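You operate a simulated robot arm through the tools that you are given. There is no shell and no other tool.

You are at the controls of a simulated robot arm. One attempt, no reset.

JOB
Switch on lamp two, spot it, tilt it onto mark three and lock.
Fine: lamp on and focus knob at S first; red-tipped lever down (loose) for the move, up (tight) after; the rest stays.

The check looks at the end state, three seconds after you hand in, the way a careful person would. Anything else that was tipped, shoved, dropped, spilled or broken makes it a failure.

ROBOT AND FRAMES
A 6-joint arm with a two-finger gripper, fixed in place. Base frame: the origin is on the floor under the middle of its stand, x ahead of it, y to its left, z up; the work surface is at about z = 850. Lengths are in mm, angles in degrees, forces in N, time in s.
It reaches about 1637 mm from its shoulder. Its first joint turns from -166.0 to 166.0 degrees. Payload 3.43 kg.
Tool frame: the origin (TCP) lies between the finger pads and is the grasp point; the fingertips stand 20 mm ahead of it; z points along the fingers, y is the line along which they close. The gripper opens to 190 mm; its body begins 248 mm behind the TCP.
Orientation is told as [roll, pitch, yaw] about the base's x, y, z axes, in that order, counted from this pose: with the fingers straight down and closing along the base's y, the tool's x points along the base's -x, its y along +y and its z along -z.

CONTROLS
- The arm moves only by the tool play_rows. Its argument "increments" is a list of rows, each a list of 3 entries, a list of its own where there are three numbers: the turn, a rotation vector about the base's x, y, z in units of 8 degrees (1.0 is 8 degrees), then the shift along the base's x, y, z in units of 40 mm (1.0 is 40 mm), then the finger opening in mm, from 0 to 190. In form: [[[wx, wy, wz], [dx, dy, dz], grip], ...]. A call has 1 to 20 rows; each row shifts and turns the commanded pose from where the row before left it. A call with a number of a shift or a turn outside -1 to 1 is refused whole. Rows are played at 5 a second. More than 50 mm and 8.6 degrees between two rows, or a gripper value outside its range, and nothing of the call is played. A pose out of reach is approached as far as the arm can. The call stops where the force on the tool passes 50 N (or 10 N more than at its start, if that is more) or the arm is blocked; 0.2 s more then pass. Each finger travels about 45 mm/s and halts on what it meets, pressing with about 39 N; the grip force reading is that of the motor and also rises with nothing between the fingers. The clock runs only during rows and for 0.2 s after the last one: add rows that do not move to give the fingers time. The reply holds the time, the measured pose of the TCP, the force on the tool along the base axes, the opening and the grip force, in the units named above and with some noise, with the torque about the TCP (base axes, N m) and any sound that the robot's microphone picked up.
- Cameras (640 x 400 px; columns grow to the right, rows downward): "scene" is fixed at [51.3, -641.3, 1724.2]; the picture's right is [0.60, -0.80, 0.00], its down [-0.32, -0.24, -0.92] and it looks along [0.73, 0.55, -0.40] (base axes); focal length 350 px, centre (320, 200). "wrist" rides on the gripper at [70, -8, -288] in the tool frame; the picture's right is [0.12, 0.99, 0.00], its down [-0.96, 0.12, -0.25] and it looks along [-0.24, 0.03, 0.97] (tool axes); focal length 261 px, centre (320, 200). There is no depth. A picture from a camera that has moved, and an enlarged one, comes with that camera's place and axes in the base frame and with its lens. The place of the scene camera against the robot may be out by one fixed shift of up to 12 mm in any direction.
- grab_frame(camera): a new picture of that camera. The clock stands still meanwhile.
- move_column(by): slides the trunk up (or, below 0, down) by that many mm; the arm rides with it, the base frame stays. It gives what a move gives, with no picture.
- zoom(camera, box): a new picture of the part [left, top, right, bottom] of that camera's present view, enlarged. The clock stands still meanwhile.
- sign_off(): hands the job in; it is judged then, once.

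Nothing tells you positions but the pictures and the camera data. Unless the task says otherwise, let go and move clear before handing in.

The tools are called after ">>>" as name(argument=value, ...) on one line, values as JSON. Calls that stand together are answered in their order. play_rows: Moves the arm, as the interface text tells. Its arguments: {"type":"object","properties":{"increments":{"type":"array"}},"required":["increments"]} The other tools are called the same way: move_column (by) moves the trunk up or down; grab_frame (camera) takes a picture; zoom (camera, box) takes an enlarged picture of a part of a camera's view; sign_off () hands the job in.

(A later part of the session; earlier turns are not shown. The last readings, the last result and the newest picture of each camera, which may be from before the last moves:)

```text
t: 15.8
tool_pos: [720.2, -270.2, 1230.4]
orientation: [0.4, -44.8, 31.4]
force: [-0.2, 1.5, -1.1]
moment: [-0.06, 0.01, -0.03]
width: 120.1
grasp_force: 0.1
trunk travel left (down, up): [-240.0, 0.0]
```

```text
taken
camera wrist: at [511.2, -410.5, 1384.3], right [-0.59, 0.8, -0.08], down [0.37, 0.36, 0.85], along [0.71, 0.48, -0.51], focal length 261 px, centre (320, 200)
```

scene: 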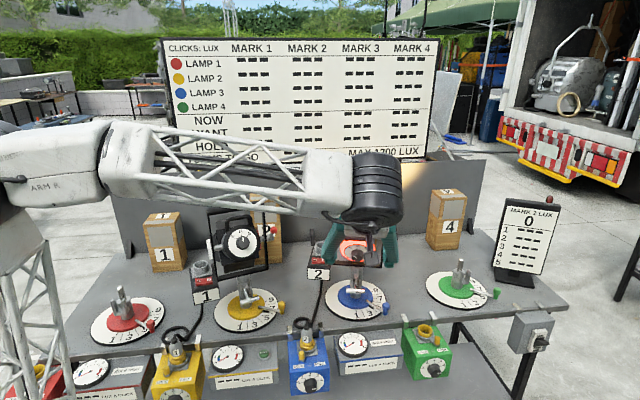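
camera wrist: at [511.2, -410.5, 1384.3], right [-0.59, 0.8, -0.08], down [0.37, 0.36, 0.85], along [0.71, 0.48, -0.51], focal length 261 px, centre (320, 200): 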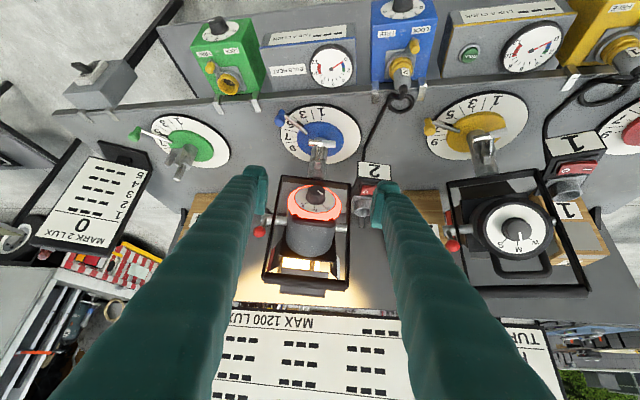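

The back rim of the lamp is showing a reddish glow now. I'll look at that closely before going on.

>>> zoom(camera="wrist", box=[240, 160, 400, 300])

>>> zoom(camera="scene", box=[310, 210, 410, 280])

>>> zoom(camera="scene", box=[280, 310, 420, 400])

>>> zoom(camera="scene", box=[190, 320, 350, 400])

```text
2.86 times, centred on (320, 230) of wrist
camera zoom: at [511.2, -410.5, 1384.3], right [-0.59, 0.8, -0.08], down [0.37, 0.36, 0.85], along [0.71, 0.48, -0.51], focal length 745 px, centre (320, 114)
```

zoom: 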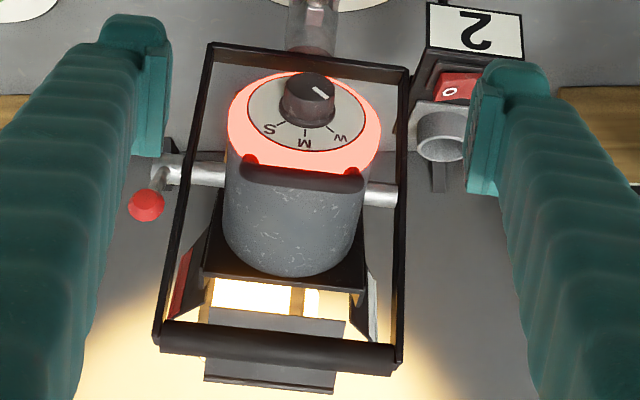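

```text
5.71 times, centred on (360, 245) of scene
camera zoom: at [51.3, -641.3, 1724.2], right [0.6, -0.8, 0.0], down [-0.32, -0.24, -0.92], along [0.73, 0.55, -0.4], focal length 1998 px, centre (91, -57)
```

zoom: 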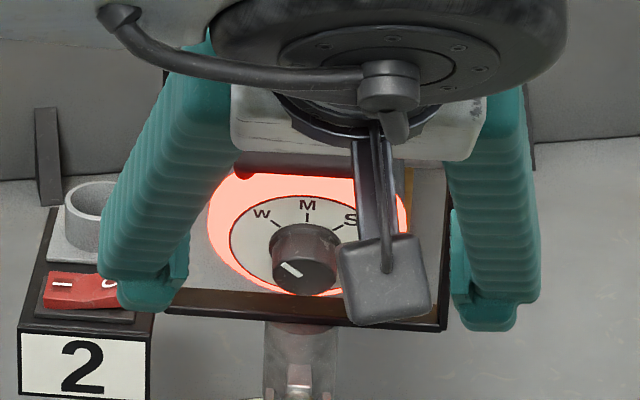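

```text
4.44 times, centred on (350, 355) of scene
camera zoom: at [51.3, -641.3, 1724.2], right [0.6, -0.8, 0.0], down [-0.32, -0.24, -0.92], along [0.73, 0.55, -0.4], focal length 1554 px, centre (187, -489)
```

zoom: 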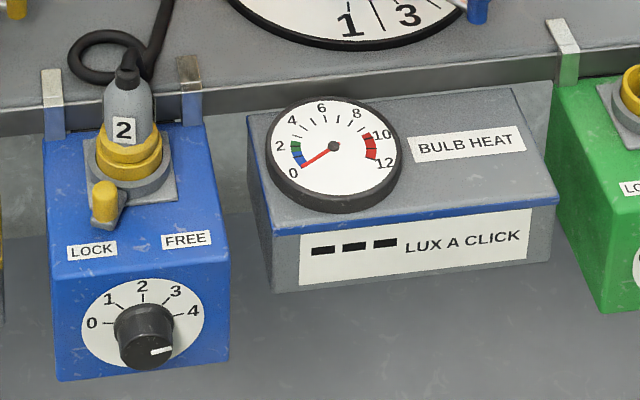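

```text
4.00 times, centred on (270, 360) of scene
camera zoom: at [51.3, -641.3, 1724.2], right [0.6, -0.8, 0.0], down [-0.32, -0.24, -0.92], along [0.73, 0.55, -0.4], focal length 1399 px, centre (520, -440)
```

zoom: 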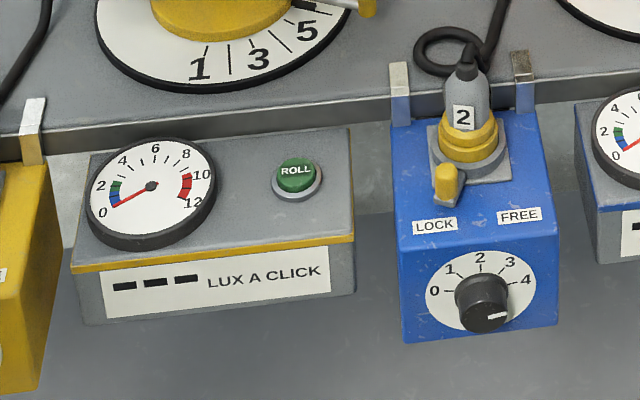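

The lamp's back ring glows because the lamp is lit and hot, so I'll keep the fingers off it and touch only the knob, the handle and the lever. Tilting the rest of the way to horizontal to see the knob straight on.

>>> play_rows(increments=[[[0.489, -0.8, 0], [0, 0, -0.3], 120], [[0.489, -0.8, 0], [0, 0, -0.3], 120], [[0.489, -0.8, 0], [0, 0, -0.3], 120], [[0.489, -0.8, 0], [0, 0, -0.3], 120], [[0.489, -0.8, 0], [0, 0, -0.3], 120], [[0.489, -0.8, 0], [0, 0, -0.3], 120]])

>>> grab_frame(camera="wrist")

>>> grab_frame(camera="scene")

```text
t: 17.2
tool_pos: [718.9, -269.7, 1158.7]
orientation: [-18.8, -89.7, 50.8]
force: [-0.7, 1.1, 0.5]
moment: [-0.14, 0.19, -0.3]
width: 120.2
grasp_force: 0.0
trunk travel left (down, up): [-240.0, 0.0]
```

```text
taken
camera wrist: at [479.3, -429.2, 1089.7], right [-0.52, 0.84, -0.12], down [-0.27, -0.03, 0.96], along [0.81, 0.54, 0.24], focal length 261 px, centre (320, 200)
```

wrist: 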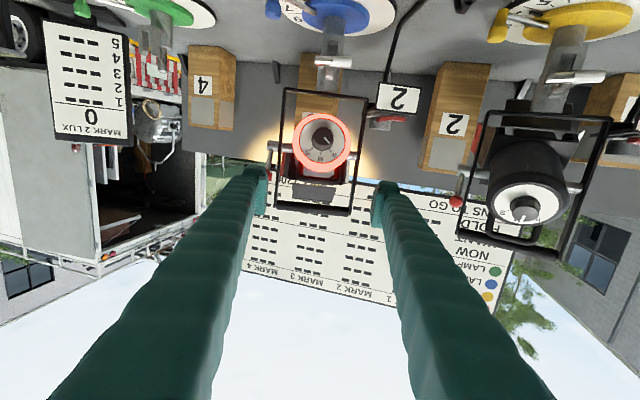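

```text
taken
```

scene: 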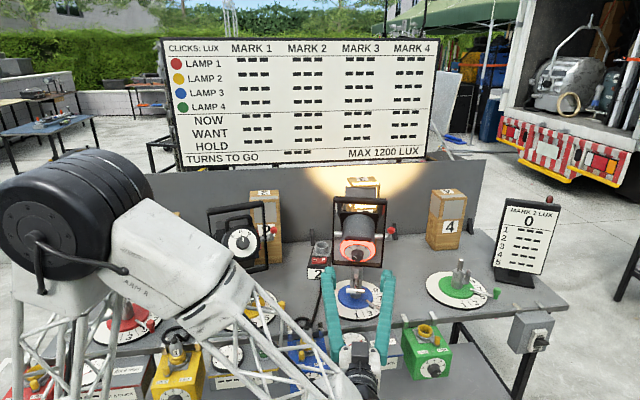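

The horizontal pose works and the knob is seen nearly head-on (the image is upside down). Zooming on it to refine the position and pointer angle.

>>> zoom(camera="wrist", box=[260, 80, 380, 220])

>>> zoom(camera="wrist", box=[290, 105, 355, 180])

>>> zoom(camera="scene", box=[320, 190, 400, 280])

```text
2.86 times, centred on (320, 150) of wrist
camera zoom: at [479.3, -429.2, 1089.7], right [-0.52, 0.84, -0.12], down [-0.27, -0.03, 0.96], along [0.81, 0.54, 0.24], focal length 745 px, centre (320, 343)
```

zoom: 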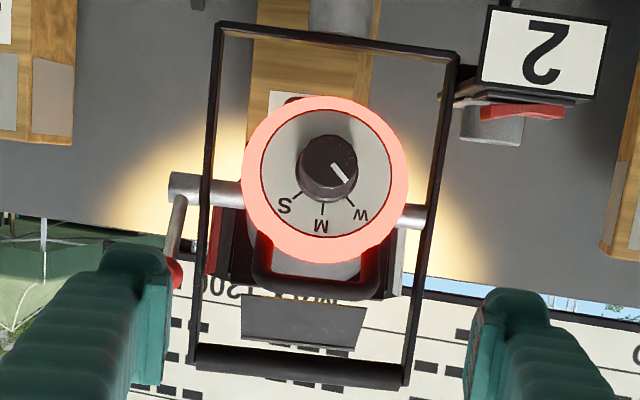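

```text
5.33 times, centred on (322, 142) of wrist
camera zoom: at [479.3, -429.2, 1089.7], right [-0.52, 0.84, -0.12], down [-0.27, -0.03, 0.96], along [0.81, 0.54, 0.24], focal length 1390 px, centre (307, 507)
```

zoom: 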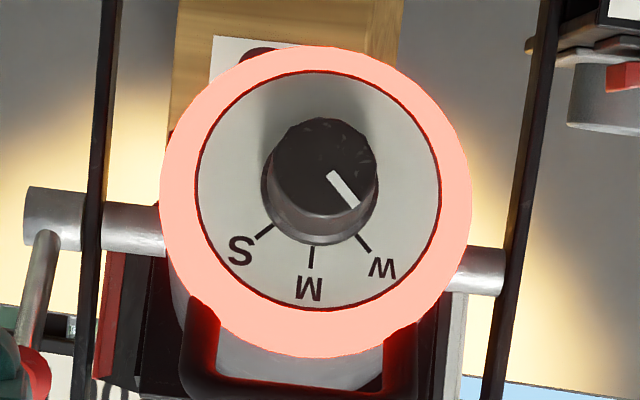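

```text
4.44 times, centred on (360, 235) of scene
camera zoom: at [51.3, -641.3, 1724.2], right [0.6, -0.8, 0.0], down [-0.32, -0.24, -0.92], along [0.73, 0.55, -0.4], focal length 1554 px, centre (142, 44)
```

zoom: 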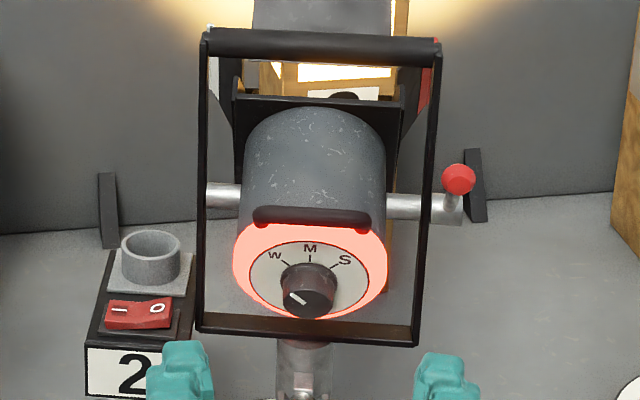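

The knob's dial centre is at about (910, -155, 1100), with its axis tilted about 20° (lamp pointing up). I'll align the tool with that axis and stop 60 mm short of the knob with the fingers narrowed.

>>> play_rows(increments=[[[0, 0, 0], [0, 0, 0], 56], [[0.265, -0.424, 0], [0.62, 0.365, -0.44], 56], [[0.265, -0.424, 0], [0.62, 0.365, -0.44], 56], [[0.265, -0.424, 0], [0.62, 0.365, -0.44], 56], [[0.265, -0.424, 0], [0.62, 0.365, -0.44], 56], [[0.265, -0.424, 0], [0.62, 0.365, -0.44], 56], [[0, 0, 0], [0, 0, 0], 56]])

>>> grab_frame(camera="wrist")

>>> grab_frame(camera="scene")

```text
t: 18.8
tool_pos: [842.2, -195.5, 1068.7]
orientation: [179.9, -70.2, -148.0]
force: [0.0, 0.3, -0.4]
moment: [0.02, 0.0, -0.05]
width: 55.9
grasp_force: 0.0
trunk travel left (down, up): [-240.0, 0.0]
```

```text
taken
camera wrist: at [638.9, -333.9, 906.0], right [-0.49, 0.86, -0.11], down [-0.53, -0.2, 0.82], along [0.69, 0.46, 0.56], focal length 261 px, centre (320, 200)
```

wrist: 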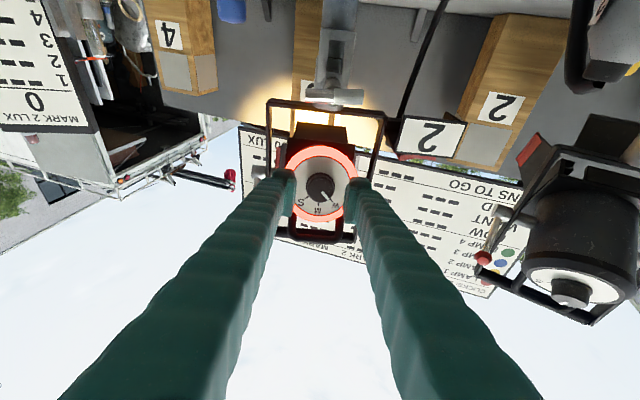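

```text
taken
```

scene: 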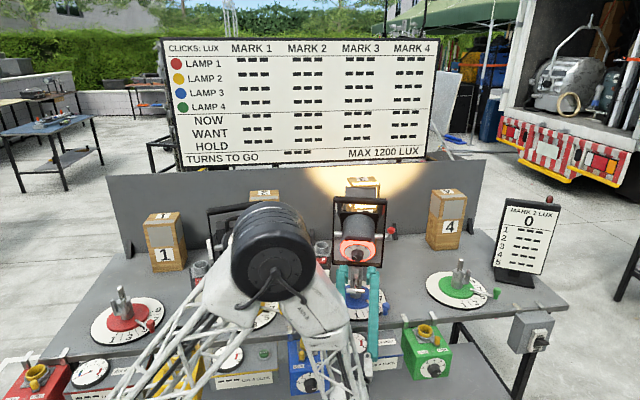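

The arm has room and the tool is roughly on the knob's axis. Zooming to check the alignment of the fingers with the knob.

>>> zoom(camera="wrist", box=[270, 130, 380, 250])

>>> zoom(camera="scene", box=[325, 220, 395, 300])

```text
3.33 times, centred on (325, 190) of wrist
camera zoom: at [638.9, -333.9, 906.0], right [-0.49, 0.86, -0.11], down [-0.53, -0.2, 0.82], along [0.69, 0.46, 0.56], focal length 869 px, centre (303, 233)
```

zoom: 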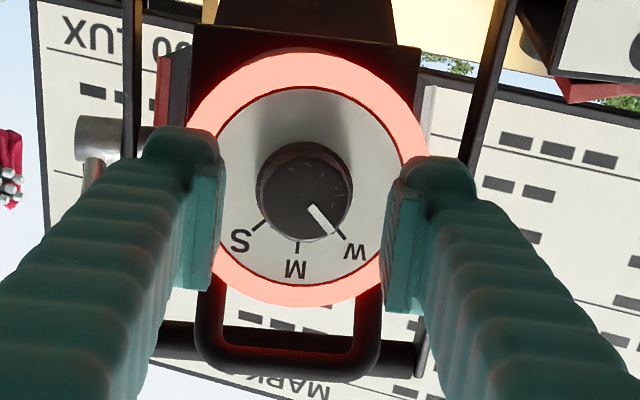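

```text
5.00 times, centred on (360, 260) of scene
camera zoom: at [51.3, -641.3, 1724.2], right [0.6, -0.8, 0.0], down [-0.32, -0.24, -0.92], along [0.73, 0.55, -0.4], focal length 1748 px, centre (120, -100)
```

zoom: 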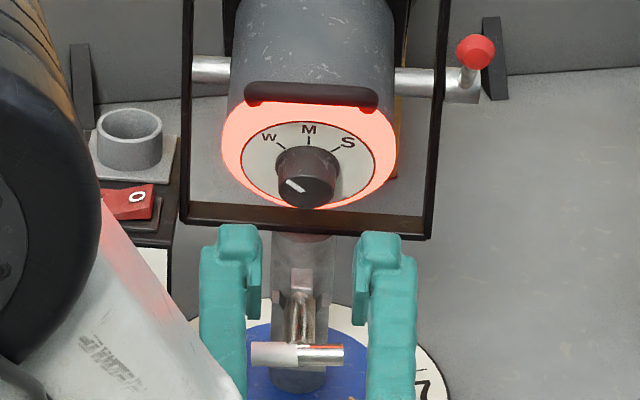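

Alignment is within about 2 mm. I'll advance 40 mm along the knob axis with a small upward correction and check again.

>>> play_rows(increments=[[[0, 0, 0], [0.19, 0.117, 0.128], 56], [[0, 0, 0], [0.2, 0.125, 0.085], 56], [[0, 0, 0], [0.2, 0.125, 0.085], 56], [[0, 0, 0], [0.2, 0.125, 0.085], 56], [[0, 0, 0], [0, 0, 0], 56]])

>>> zoom(camera="wrist", box=[270, 130, 380, 250])

>>> zoom(camera="scene", box=[325, 220, 395, 300])

```text
t: 20.0
tool_pos: [874.3, -177.0, 1084.2]
orientation: [179.8, -70.4, -147.8]
force: [0.7, 0.6, 0.9]
moment: [0.03, 0.01, -0.02]
width: 56.1
grasp_force: 0.1
trunk travel left (down, up): [-240.0, 0.0]
```

```text
3.33 times, centred on (325, 190) of wrist
camera zoom: at [670.1, -315.0, 921.2], right [-0.49, 0.86, -0.11], down [-0.53, -0.2, 0.82], along [0.69, 0.46, 0.56], focal length 869 px, centre (303, 233)
```

zoom: 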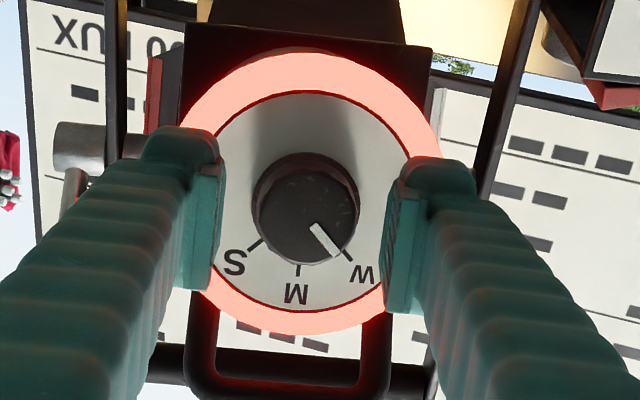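

```text
5.00 times, centred on (360, 260) of scene
camera zoom: at [51.3, -641.3, 1724.2], right [0.6, -0.8, 0.0], down [-0.32, -0.24, -0.92], along [0.73, 0.55, -0.4], focal length 1748 px, centre (120, -100)
```

zoom: 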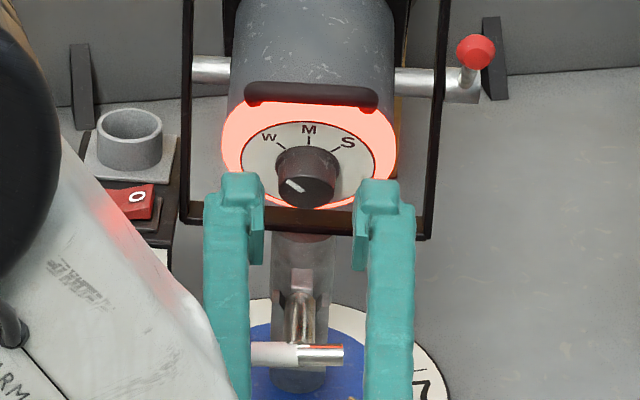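

Still well centred, with about 24 mm to go between the tips and the dial. Advancing 14 mm more.

>>> play_rows(increments=[[[0, 0, 0], [0.13, 0.1, 0.06], 56], [[0, 0, 0], [0.14, 0.0875, 0.065], 56], [[0, 0, 0], [0, 0, 0], 56]])

>>> zoom(camera="wrist", box=[270, 130, 380, 250])

>>> zoom(camera="scene", box=[335, 230, 385, 270])

```text
t: 20.8
tool_pos: [885.6, -169.3, 1090.1]
orientation: [179.8, -70.4, -147.9]
force: [-0.2, 0.4, -0.3]
moment: [-0.02, 0.02, 0.0]
width: 56.1
grasp_force: 0.0
trunk travel left (down, up): [-240.0, 0.0]
```

```text
3.33 times, centred on (325, 190) of wrist
camera zoom: at [680.5, -307.7, 927.1], right [-0.49, 0.86, -0.11], down [-0.53, -0.2, 0.82], along [0.69, 0.46, 0.56], focal length 869 px, centre (303, 233)
```

zoom: 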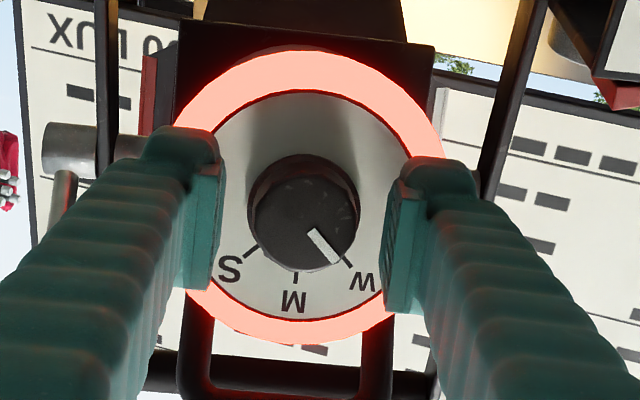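

```text
10.00 times, centred on (360, 250) of scene
camera zoom: at [51.3, -641.3, 1724.2], right [0.6, -0.8, 0.0], down [-0.32, -0.24, -0.92], along [0.73, 0.55, -0.4], focal length 3497 px, centre (-80, -300)
```

zoom: 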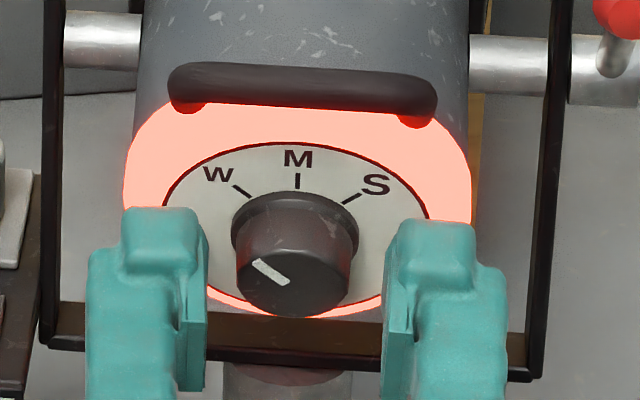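

The fingertips are now around the knob, with about 10 mm of overlap. I'll go 5 mm deeper, pre-rotate the tool by -24° about the knob axis, then close on the knob.

>>> play_rows(increments=[[[0, 0, 0], [0.1, 0.0625, 0.043], 52], [[-0.797, -0.498, -0.342], [0, 0, 0], 52], [[-0.797, -0.498, -0.342], [0, 0, 0], 52], [[-0.797, -0.498, -0.342], [0, 0, 0], 52], [[0, 0, 0], [0, 0, 0], 52]])

>>> zoom(camera="wrist", box=[260, 130, 380, 250])

>>> zoom(camera="scene", box=[335, 230, 385, 270])

```text
t: 21.6
tool_pos: [896.5, -180.3, 1115.1]
orientation: [-146.9, -67.8, 177.4]
force: [-80.5, -12.9, -20.8]
moment: [-0.97, 0.58, 3.64]
width: 72.5
grasp_force: 18.1
out of reach, approached as far as the arm can: row 3, 4
trunk travel left (down, up): [-240.0, 0.0]
stopped in row 4: the force on the tool passed its limit at 116 N (the readings are from after the stop); the commanded pose is now the measured one
```

```text
3.33 times, centred on (320, 190) of wrist
camera zoom: at [698.0, -335.9, 958.5], right [-0.42, 0.85, -0.31], down [-0.61, -0.01, 0.79], along [0.67, 0.52, 0.53], focal length 869 px, centre (320, 233)
```

zoom: 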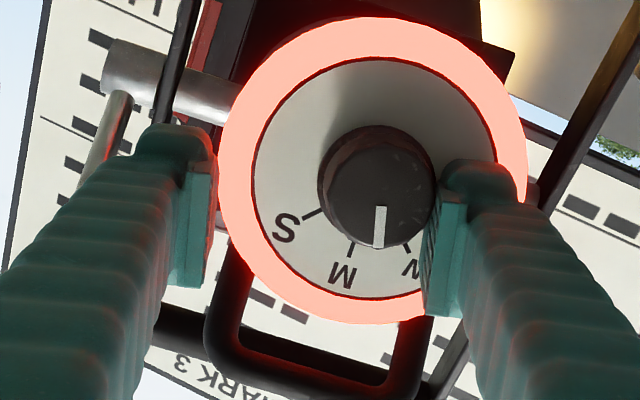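

```text
10.00 times, centred on (360, 250) of scene
camera zoom: at [51.3, -641.3, 1724.2], right [0.6, -0.8, 0.0], down [-0.32, -0.24, -0.92], along [0.73, 0.55, -0.4], focal length 3497 px, centre (-80, -300)
```

zoom: 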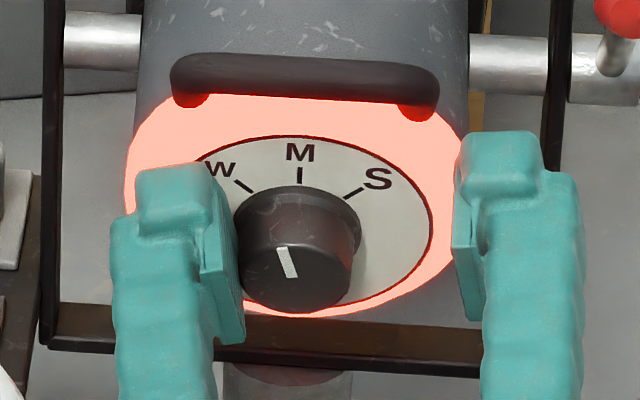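

The pre-rotation ran into the arm's reach limit and the tool drifted, pressing a finger against the knob. I'll release now by opening slightly and backing straight out along the knob axis.

>>> play_rows(increments=[[[0, 0, 0], [-0.1, -0.0625, -0.043], 84], [[0, 0, 0], [-0.2, -0.125, -0.085], 84], [[0, 0, 0], [-0.2, -0.125, -0.085], 84], [[0, 0, 0], [-0.3, -0.187, -0.128], 84], [[0, 0, 0], [-0.4, -0.25, -0.17], 84], [[0, 0, 0], [-0.4, -0.25, -0.17], 84]])

>>> zoom(camera="scene", box=[335, 230, 385, 270])

>>> zoom(camera="scene", box=[290, 170, 420, 310])

>>> grab_frame(camera="wrist")

```text
t: 23.0
tool_pos: [845.4, -231.0, 1104.7]
orientation: [-146.8, -68.1, 177.4]
force: [0.2, -0.3, 0.5]
moment: [0.02, -0.01, 0.02]
width: 83.9
grasp_force: 0.0
out of reach, approached as far as the arm can: row 3, 4, 5, 6
trunk travel left (down, up): [-240.0, 0.0]
```

```text
10.00 times, centred on (360, 250) of scene
camera zoom: at [51.3, -641.3, 1724.2], right [0.6, -0.8, 0.0], down [-0.32, -0.24, -0.92], along [0.73, 0.55, -0.4], focal length 3497 px, centre (-80, -300)
```

zoom: 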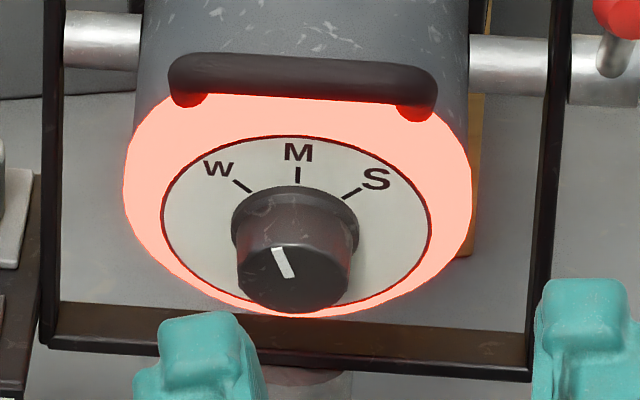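

```text
2.86 times, centred on (355, 240) of scene
camera zoom: at [51.3, -641.3, 1724.2], right [0.6, -0.8, 0.0], down [-0.32, -0.24, -0.92], along [0.73, 0.55, -0.4], focal length 999 px, centre (220, 86)
```

zoom: 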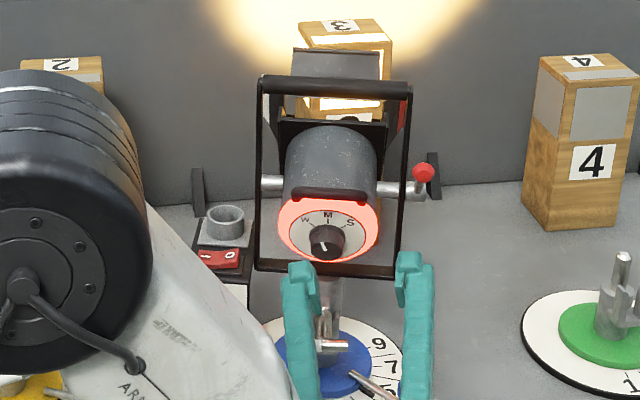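

```text
taken
camera wrist: at [645.8, -386.4, 951.5], right [-0.42, 0.85, -0.31], down [-0.61, -0.01, 0.79], along [0.67, 0.53, 0.52], focal length 261 px, centre (320, 200)
```

wrist: 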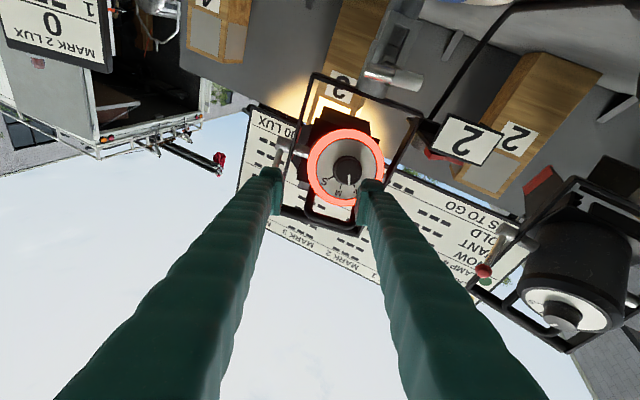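

The knob was nudged to roughly midway between W and M, nothing else looks displaced apart from perhaps a degree of lamp tilt, and I'm clear. The roll limit is on the negative side, so I'll return to the level pre-grasp pose and use positive strokes only.

>>> play_rows(increments=[[[0.608, 0.394, 0.239], [-0.04, 0.44, -0.43], 84], [[0.608, 0.394, 0.239], [-0.04, 0.44, -0.43], 84], [[0, 0, 0], [0, 0, 0], 70]])

>>> grab_frame(camera="wrist")

>>> zoom(camera="wrist", box=[270, 130, 380, 250])

```text
t: 23.8
tool_pos: [841.5, -195.1, 1070.1]
orientation: [-178.5, -71.7, -149.2]
force: [-0.9, -0.6, -0.3]
moment: [0.02, -0.02, -0.04]
width: 69.7
grasp_force: 0.0
trunk travel left (down, up): [-240.0, 0.0]
```

```text
taken
camera wrist: at [635.3, -337.2, 912.1], right [-0.5, 0.86, -0.12], down [-0.52, -0.18, 0.83], along [0.7, 0.48, 0.54], focal length 261 px, centre (320, 200)
```

wrist: 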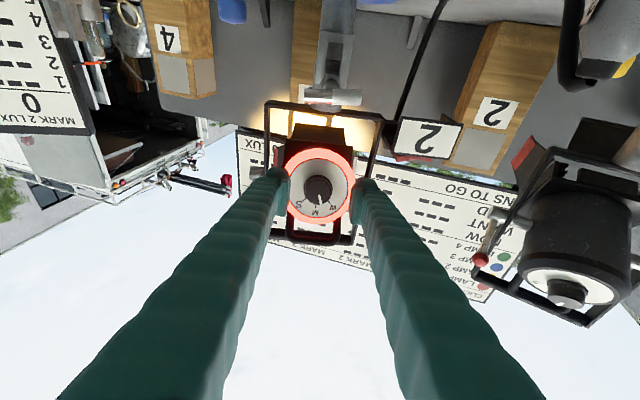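

```text
3.33 times, centred on (325, 190) of wrist
camera zoom: at [635.3, -337.2, 912.1], right [-0.5, 0.86, -0.12], down [-0.52, -0.18, 0.83], along [0.7, 0.48, 0.54], focal length 869 px, centre (303, 233)
```

zoom: 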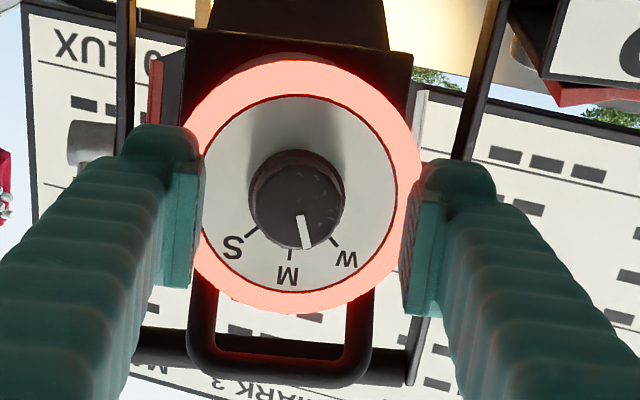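

Back at the pre-grasp pose with the tool axis matching the lamp (about 18.5° up). A small centring correction, then advancing 48 mm.

>>> play_rows(increments=[[[0, 0, 0], [-0.015, -0.0475, 0.115], 56], [[0, 0, 0], [0.32, 0.203, 0.126], 56], [[0, 0, 0], [0.32, 0.203, 0.126], 56], [[0, 0, 0], [0.32, 0.203, 0.126], 56], [[0, 0, 0], [0, 0, 0], 56]])

>>> zoom(camera="wrist", box=[270, 130, 380, 250])

>>> zoom(camera="scene", box=[335, 230, 385, 270])

```text
t: 25.0
tool_pos: [880.6, -172.4, 1091.2]
orientation: [-178.4, -71.7, -149.4]
force: [1.9, 0.2, 0.8]
moment: [0.02, 0.0, 0.0]
width: 56.0
grasp_force: 0.2
trunk travel left (down, up): [-240.0, 0.0]
```

```text
3.33 times, centred on (325, 190) of wrist
camera zoom: at [674.1, -315.4, 932.9], right [-0.5, 0.86, -0.12], down [-0.52, -0.18, 0.83], along [0.69, 0.48, 0.54], focal length 869 px, centre (303, 233)
```

zoom: 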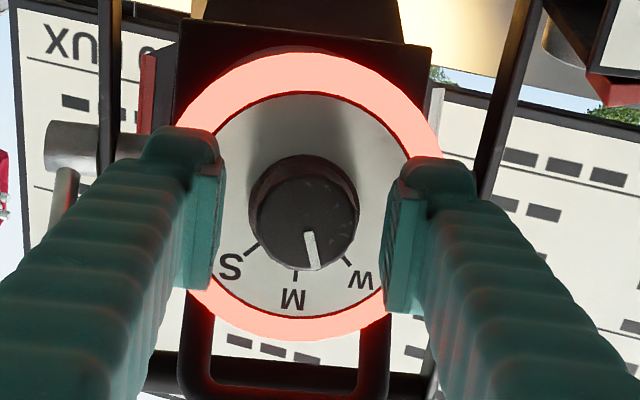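

```text
10.00 times, centred on (360, 250) of scene
camera zoom: at [51.3, -641.3, 1724.2], right [0.6, -0.8, 0.0], down [-0.32, -0.24, -0.92], along [0.73, 0.55, -0.4], focal length 3497 px, centre (-80, -300)
```

zoom: 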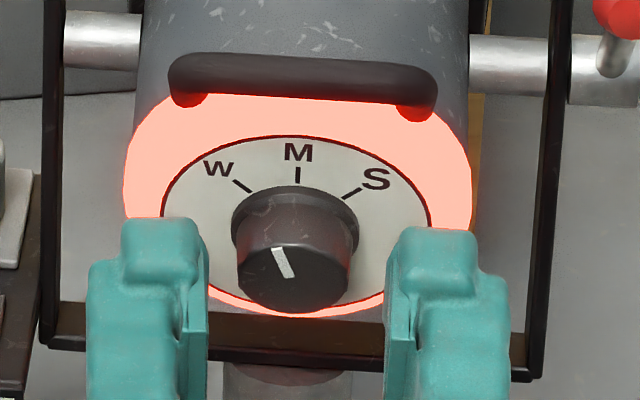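

Well centred. Before gripping I'll back off 24 mm and test in free space that positive roll up to 40° is reachable without drift.

>>> play_rows(increments=[[[0, 0, 0], [-0.48, -0.305, -0.19], 56], [[0.802, 0.508, 0.314], [0, 0, 0], 56], [[0.802, 0.508, 0.314], [0, 0, 0], 56], [[0.802, 0.508, 0.314], [0, 0, 0], 56], [[0.802, 0.508, 0.314], [0, 0, 0], 56], [[0.802, 0.508, 0.314], [0, 0, 0], 56]])

>>> zoom(camera="wrist", box=[250, 110, 400, 260])

>>> zoom(camera="scene", box=[325, 220, 405, 300])

```text
t: 26.4
tool_pos: [860.9, -185.3, 1082.3]
orientation: [117.4, -47.0, -78.5]
force: [0.8, -0.1, -0.7]
moment: [-0.01, -0.03, 0.0]
width: 56.2
grasp_force: 0.0
trunk travel left (down, up): [-240.0, 0.0]
```

```text
2.67 times, centred on (325, 185) of wrist
camera zoom: at [625.9, -289.7, 934.7], right [-0.59, 0.62, 0.51], down [-0.13, -0.71, 0.7], along [0.79, 0.34, 0.5], focal length 695 px, centre (307, 240)
```

zoom: 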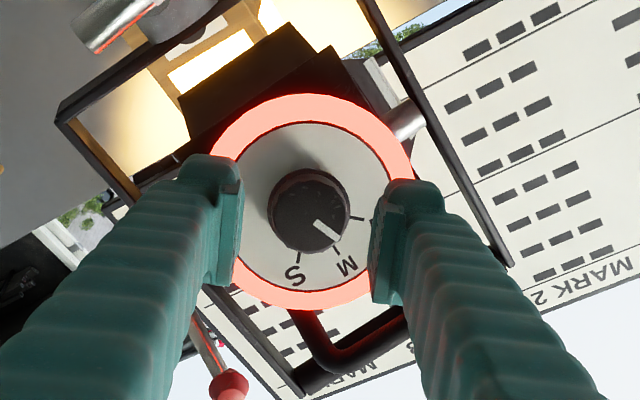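

```text
5.00 times, centred on (365, 260) of scene
camera zoom: at [51.3, -641.3, 1724.2], right [0.6, -0.8, 0.0], down [-0.32, -0.24, -0.92], along [0.73, 0.55, -0.4], focal length 1748 px, centre (95, -100)
```

zoom: 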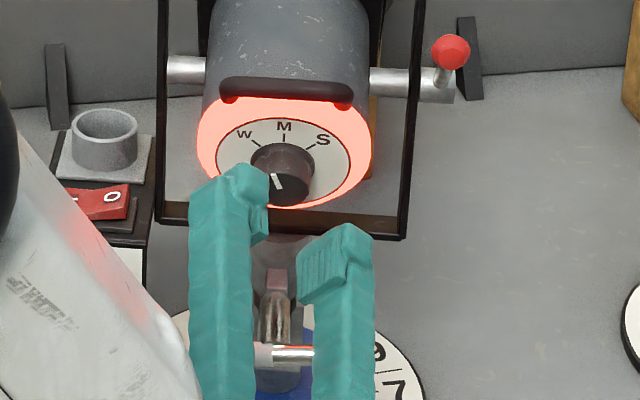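

Positive roll is fully reachable. Rolling back to 0°, going in until the tips are about 6 mm from the dial, and closing on the knob.

>>> play_rows(increments=[[[-0.802, -0.508, -0.314], [0, 0, 0], 56], [[-0.802, -0.508, -0.314], [0, 0, 0], 56], [[-0.802, -0.508, -0.314], [0, 0, 0], 56], [[-0.802, -0.508, -0.314], [0, 0, 0], 56], [[-0.802, -0.508, -0.314], [0, 0, 0], 56], [[0, 0, 0], [0.35, 0.225, 0.15], 56], [[0, 0, 0], [0.25, 0.16, 0.1], 56], [[0, 0, 0], [0.1, 0.07, 0.05], 56], [[0, 0, 0], [0, 0, 0], 56]])

>>> zoom(camera="wrist", box=[270, 130, 380, 250])

>>> zoom(camera="scene", box=[335, 230, 385, 270])

```text
t: 28.4
tool_pos: [889.0, -168.0, 1094.8]
orientation: [-178.3, -71.7, -149.4]
force: [-0.1, -0.6, -0.3]
moment: [-0.01, 0.0, -0.01]
width: 55.9
grasp_force: 0.2
trunk travel left (down, up): [-240.0, 0.0]
```

```text
3.33 times, centred on (325, 190) of wrist
camera zoom: at [682.8, -310.3, 937.1], right [-0.5, 0.86, -0.12], down [-0.52, -0.18, 0.83], along [0.69, 0.48, 0.54], focal length 869 px, centre (303, 233)
```

zoom: 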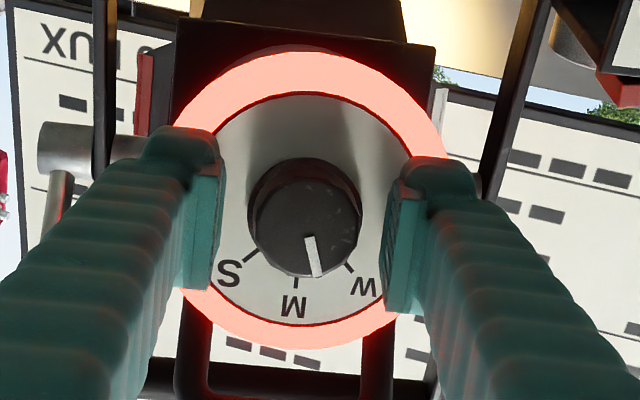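

```text
10.00 times, centred on (360, 250) of scene
camera zoom: at [51.3, -641.3, 1724.2], right [0.6, -0.8, 0.0], down [-0.32, -0.24, -0.92], along [0.73, 0.55, -0.4], focal length 3497 px, centre (-80, -300)
```

zoom: 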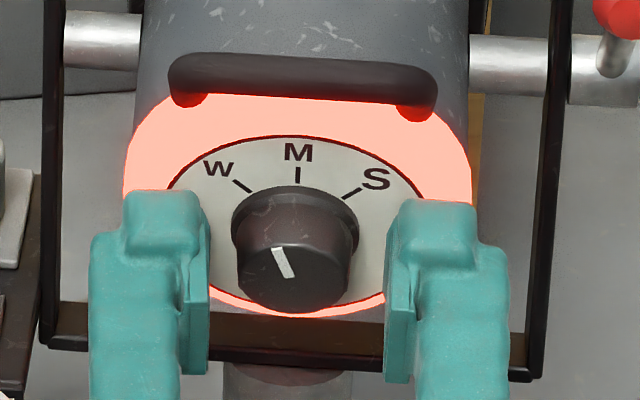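

Centred, no contact yet. Closing on the knob.

>>> play_rows(increments=[[[0, 0, 0], [0, 0, 0], 30], [[0, 0, 0], [0, 0, 0], 30], [[0, 0, 0], [0, 0, 0], 30], [[0, 0, 0], [0, 0, 0], 30]])

>>> zoom(camera="wrist", box=[270, 130, 380, 250])

>>> zoom(camera="scene", box=[335, 230, 385, 270])

```text
t: 29.4
tool_pos: [889.2, -167.1, 1094.4]
orientation: [-178.4, -71.7, -149.2]
force: [-4.3, 2.5, 0.0]
moment: [0.0, -0.01, 0.07]
width: 35.2
grasp_force: 38.7
trunk travel left (down, up): [-240.0, 0.0]
```

```text
3.33 times, centred on (325, 190) of wrist
camera zoom: at [682.6, -310.0, 937.2], right [-0.5, 0.86, -0.12], down [-0.52, -0.18, 0.83], along [0.69, 0.48, 0.54], focal length 869 px, centre (303, 233)
```

zoom: 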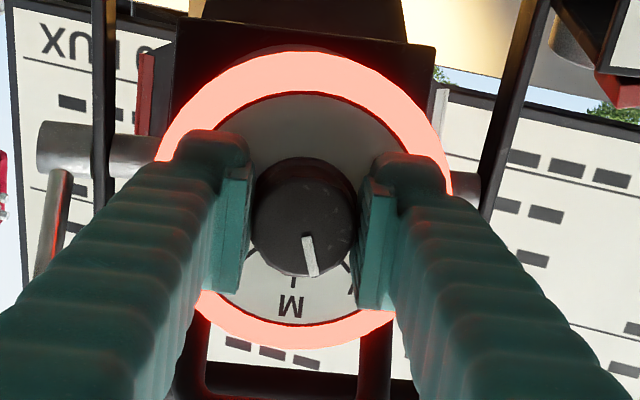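

```text
10.00 times, centred on (360, 250) of scene
camera zoom: at [51.3, -641.3, 1724.2], right [0.6, -0.8, 0.0], down [-0.32, -0.24, -0.92], along [0.73, 0.55, -0.4], focal length 3497 px, centre (-80, -300)
```

zoom: 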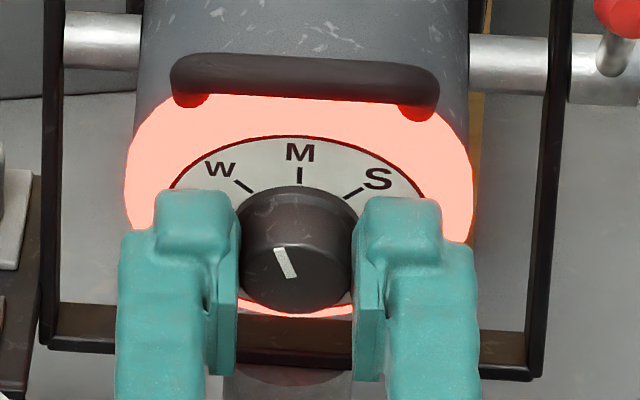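

The knob is gripped (35 mm wide, 39 N). Turning clockwise 16° first and checking.

>>> play_rows(increments=[[[0.4, 0.254, 0.157], [0, 0, 0], 30], [[0.4, 0.254, 0.157], [0, 0, 0], 30], [[0.4, 0.254, 0.157], [0, 0, 0], 30], [[0.4, 0.254, 0.157], [0, 0, 0], 30]])

>>> zoom(camera="scene", box=[335, 230, 385, 270])

```text
t: 30.4
tool_pos: [888.8, -168.4, 1095.2]
orientation: [141.2, -66.2, -106.0]
force: [0.4, 6.4, 2.5]
moment: [0.09, -0.17, -0.01]
width: 35.1
grasp_force: 39.2
trunk travel left (down, up): [-240.0, 0.0]
```

```text
10.00 times, centred on (360, 250) of scene
camera zoom: at [51.3, -641.3, 1724.2], right [0.6, -0.8, 0.0], down [-0.32, -0.24, -0.92], along [0.73, 0.55, -0.4], focal length 3497 px, centre (-80, -300)
```

zoom: 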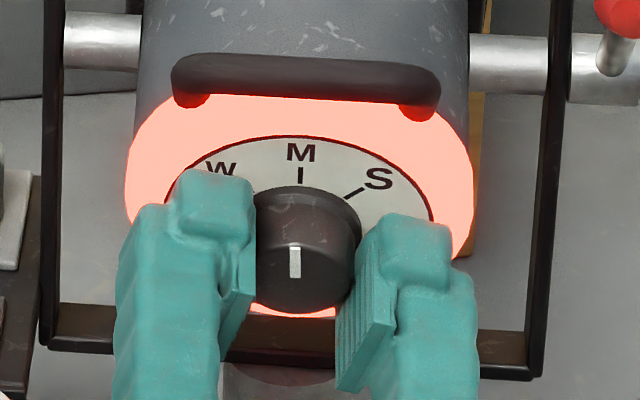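

It turns cleanly, and the pointer is now at M. Continuing another 20°.

>>> play_rows(increments=[[[0.4, 0.254, 0.157], [0, 0, 0], 30], [[0.4, 0.254, 0.157], [0, 0, 0], 30], [[0.4, 0.254, 0.157], [0, 0, 0], 30], [[0.4, 0.254, 0.157], [0, 0, 0], 30], [[0.4, 0.254, 0.157], [0, 0, 0], 30]])

>>> zoom(camera="scene", box=[335, 230, 385, 270])

>>> zoom(camera="wrist", box=[270, 130, 380, 250])

```text
t: 31.6
tool_pos: [888.9, -167.7, 1094.1]
orientation: [119.7, -50.6, -81.4]
force: [-4.5, 0.7, 3.2]
moment: [0.17, -0.21, -0.21]
width: 35.3
grasp_force: 38.5
trunk travel left (down, up): [-240.0, 0.0]
```

```text
10.00 times, centred on (360, 250) of scene
camera zoom: at [51.3, -641.3, 1724.2], right [0.6, -0.8, 0.0], down [-0.32, -0.24, -0.92], along [0.73, 0.55, -0.4], focal length 3497 px, centre (-80, -300)
```

zoom: 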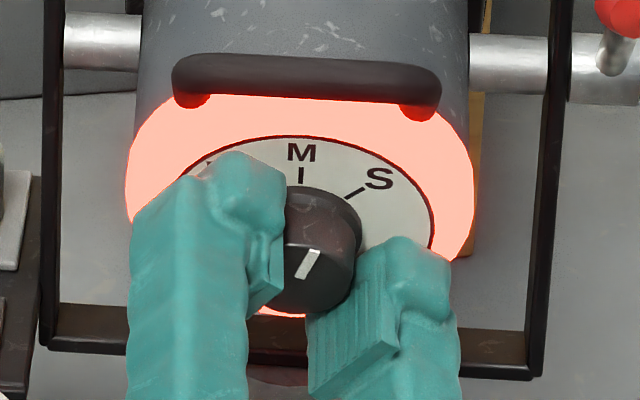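

```text
3.33 times, centred on (325, 190) of wrist
camera zoom: at [657.4, -275.3, 944.7], right [-0.6, 0.66, 0.45], down [-0.18, -0.66, 0.73], along [0.78, 0.36, 0.51], focal length 869 px, centre (303, 233)
```

zoom: 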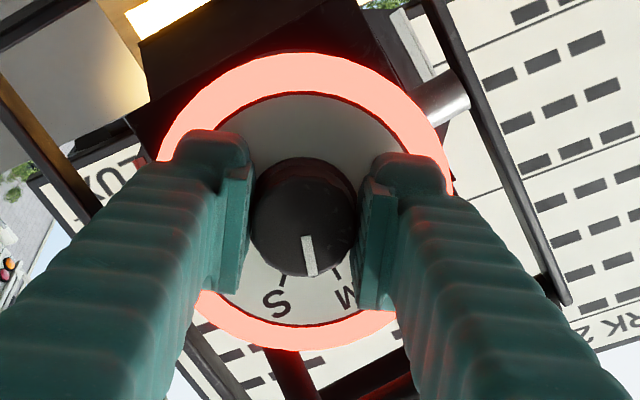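

The pointer is about 16° past M with roughly 30° left to S. I'll open slightly, roll back, regrip and finish the turn.

>>> play_rows(increments=[[[0, 0, 0], [0, 0, 0], 50], [[0, 0, 0], [0, 0, 0], 50], [[0, 0, 0], [0, 0, 0], 50], [[-0.8, -0.508, -0.314], [0, 0, 0], 50], [[-0.8, -0.508, -0.314], [0, 0, 0], 50], [[-0.8, -0.508, -0.314], [0, 0, 0], 50], [[-0.8, -0.508, -0.314], [0, 0, 0], 50], [[-0.4, -0.254, -0.157], [0, 0, 0], 50], [[0, 0, 0], [0, 0, 0], 50]])

>>> zoom(camera="wrist", box=[270, 130, 380, 250])

>>> zoom(camera="scene", box=[335, 230, 385, 270])

```text
t: 33.6
tool_pos: [889.2, -167.2, 1093.6]
orientation: [-178.4, -71.6, -149.5]
force: [1.1, 0.5, 0.2]
moment: [0.01, -0.04, 0.01]
width: 50.2
grasp_force: 0.0
trunk travel left (down, up): [-240.0, 0.0]
```

```text
3.33 times, centred on (325, 190) of wrist
camera zoom: at [682.8, -310.2, 937.2], right [-0.5, 0.86, -0.12], down [-0.52, -0.18, 0.83], along [0.69, 0.48, 0.54], focal length 869 px, centre (303, 233)
```

zoom: 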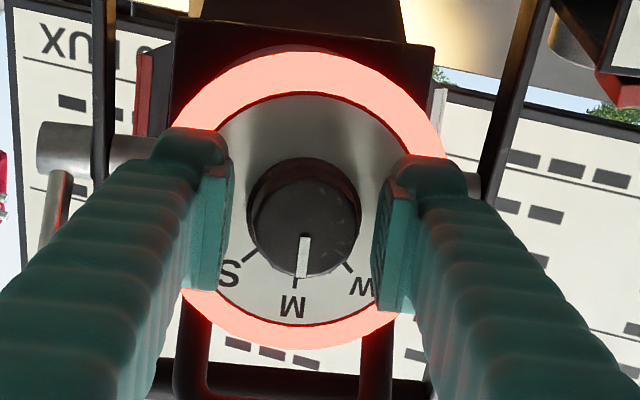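

```text
10.00 times, centred on (360, 250) of scene
camera zoom: at [51.3, -641.3, 1724.2], right [0.6, -0.8, 0.0], down [-0.32, -0.24, -0.92], along [0.73, 0.55, -0.4], focal length 3497 px, centre (-80, -300)
```

zoom: 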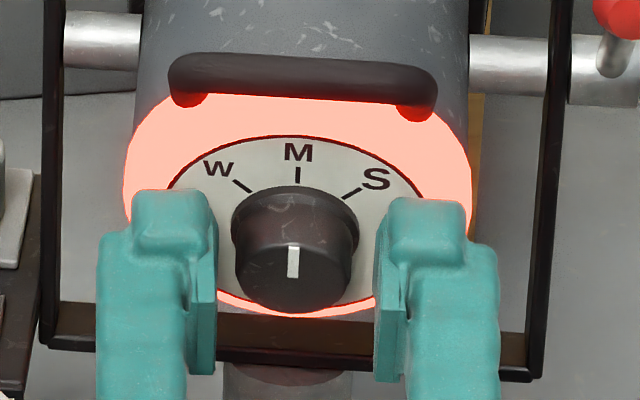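

The knob has detents: it snapped back to M when released. A single 36° turn from M will take it past halfway so it falls into S. Gripping and turning again.

>>> play_rows(increments=[[[0, 0, 0], [0, 0, 0], 30], [[0, 0, 0], [0, 0, 0], 30], [[0, 0, 0], [0, 0, 0], 30], [[0.4, 0.254, 0.157], [0, 0, 0], 30], [[0.4, 0.254, 0.157], [0, 0, 0], 30], [[0.4, 0.254, 0.157], [0, 0, 0], 30], [[0.4, 0.254, 0.157], [0, 0, 0], 30], [[0.4, 0.254, 0.157], [0, 0, 0], 30], [[0.4, 0.254, 0.157], [0, 0, 0], 30], [[0.4, 0.254, 0.157], [0, 0, 0], 30], [[0.4, 0.254, 0.157], [0, 0, 0], 30], [[0.4, 0.254, 0.157], [0, 0, 0], 30]])

>>> zoom(camera="wrist", box=[270, 130, 380, 250])

>>> zoom(camera="scene", box=[335, 230, 385, 270])

```text
t: 36.2
tool_pos: [889.4, -168.1, 1094.0]
orientation: [119.8, -50.6, -81.4]
force: [8.1, 2.1, 9.7]
moment: [0.52, -0.47, -0.65]
width: 35.5
grasp_force: 38.6
trunk travel left (down, up): [-240.0, 0.0]
```

```text
3.33 times, centred on (325, 190) of wrist
camera zoom: at [657.7, -275.2, 944.6], right [-0.6, 0.66, 0.45], down [-0.17, -0.66, 0.73], along [0.78, 0.36, 0.51], focal length 869 px, centre (303, 233)
```

zoom: 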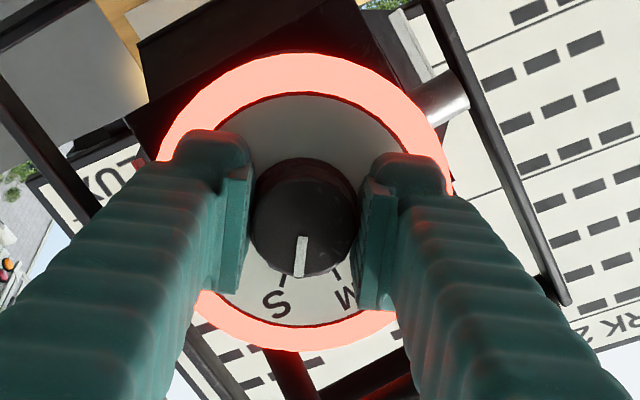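

```text
10.00 times, centred on (360, 250) of scene
camera zoom: at [51.3, -641.3, 1724.2], right [0.6, -0.8, 0.0], down [-0.32, -0.24, -0.92], along [0.73, 0.55, -0.4], focal length 3497 px, centre (-80, -300)
```

zoom: 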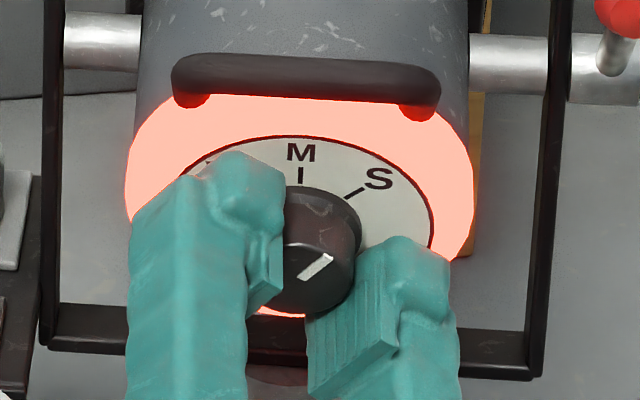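

The pointer is well past halfway to S. A few degrees more, then release so it settles in the S detent, and back off.

>>> play_rows(increments=[[[0.4, 0.254, 0.157], [0, 0, 0], 30], [[0, 0, 0], [0, 0, 0], 50], [[0, 0, 0], [0, 0, 0], 50], [[0, 0, 0], [0, 0, 0], 50], [[0, 0, 0], [-0.3, -0.19, -0.118], 50], [[0, 0, 0], [-0.4, -0.254, -0.157], 56], [[-0.8, -0.508, -0.314], [-0.4, -0.254, -0.157], 56], [[-0.8, -0.508, -0.314], [-0.4, -0.254, -0.157], 56], [[-0.8, -0.508, -0.314], [-0.4, -0.254, -0.157], 56], [[-0.8, -0.508, -0.314], [-0.4, -0.254, -0.157], 56]])

>>> zoom(camera="wrist", box=[260, 110, 390, 250])

>>> zoom(camera="scene", box=[335, 230, 385, 270])

>>> grab_frame(camera="scene")

```text
t: 38.4
tool_pos: [796.7, -224.7, 1057.3]
orientation: [158.9, -70.5, -125.2]
force: [0.2, -0.2, -0.8]
moment: [0.01, -0.03, -0.05]
width: 56.0
grasp_force: 0.1
trunk travel left (down, up): [-240.0, 0.0]
```

```text
2.86 times, centred on (325, 180) of wrist
camera zoom: at [585.5, -360.7, 899.9], right [-0.54, 0.84, 0.01], down [-0.45, -0.3, 0.84], along [0.71, 0.45, 0.54], focal length 745 px, centre (306, 257)
```

zoom: 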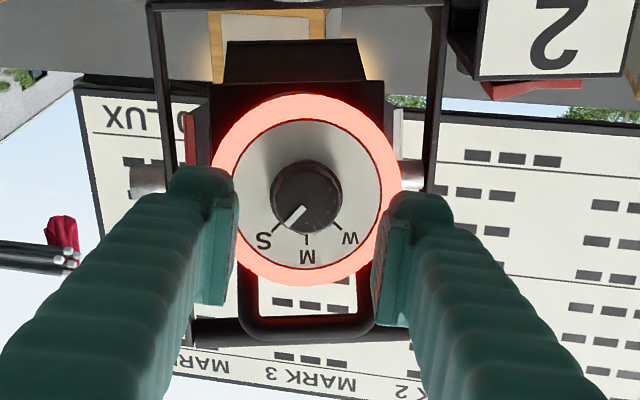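

```text
10.00 times, centred on (360, 250) of scene
camera zoom: at [51.3, -641.3, 1724.2], right [0.6, -0.8, 0.0], down [-0.32, -0.24, -0.92], along [0.73, 0.55, -0.4], focal length 3497 px, centre (-80, -300)
```

zoom: 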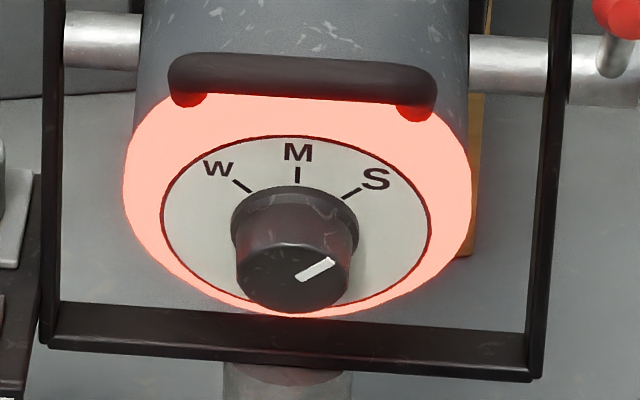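

```text
taken
```

scene: 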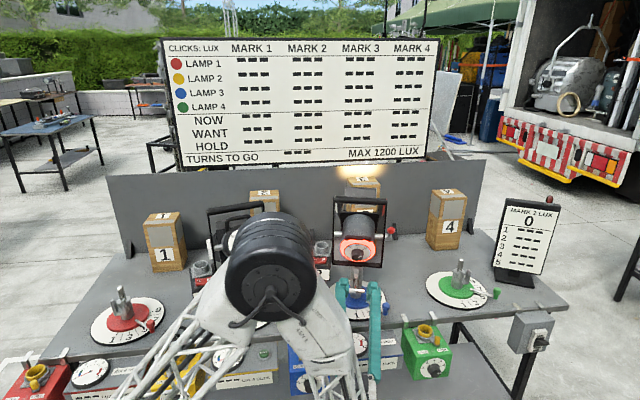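

The focus knob is at S and the beam has narrowed. Next is the red-tipped lever, whose ball I take to be at about (972, -234, 1180). I'll level the tool, close the fingers and move to behind and above the ball, outboard of the lamp.

>>> play_rows(increments=[[[-0.76, -0.485, -0.304], [0.465, -0.39, 0.79], 0], [[-0.408, 0.653, 0], [0.465, -0.39, 0.79], 0], [[-0.408, 0.653, 0], [0.465, -0.39, 0.79], 0], [[-0.408, 0.653, 0], [0.465, -0.39, 0.79], 0], [[0, 0, 0], [0.465, -0.39, 0.79], 0], [[0, 0, 0], [0, 0, 0], 0]])

>>> grab_frame(camera="wrist")

>>> grab_frame(camera="scene")

```text
t: 39.8
tool_pos: [888.2, -304.7, 1215.8]
orientation: [3.6, -89.8, 29.1]
force: [0.5, 0.3, -0.4]
moment: [-0.03, 0.01, -0.05]
width: 0.1
grasp_force: 34.3
trunk travel left (down, up): [-240.0, 0.0]
```

```text
taken
camera wrist: at [650.2, -466.9, 1146.7], right [-0.53, 0.84, -0.12], down [-0.27, -0.03, 0.96], along [0.8, 0.54, 0.24], focal length 261 px, centre (320, 200)
```

wrist: 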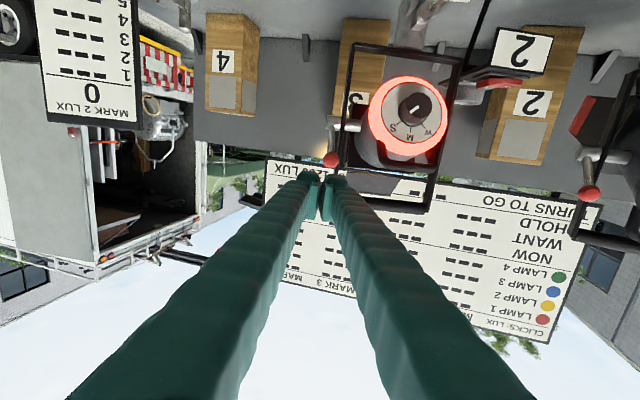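

```text
taken
```

scene: 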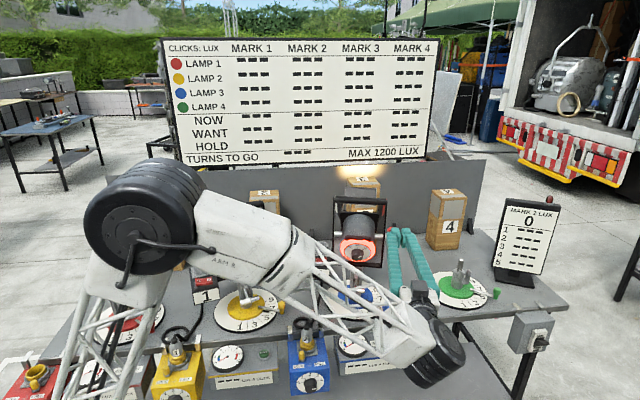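

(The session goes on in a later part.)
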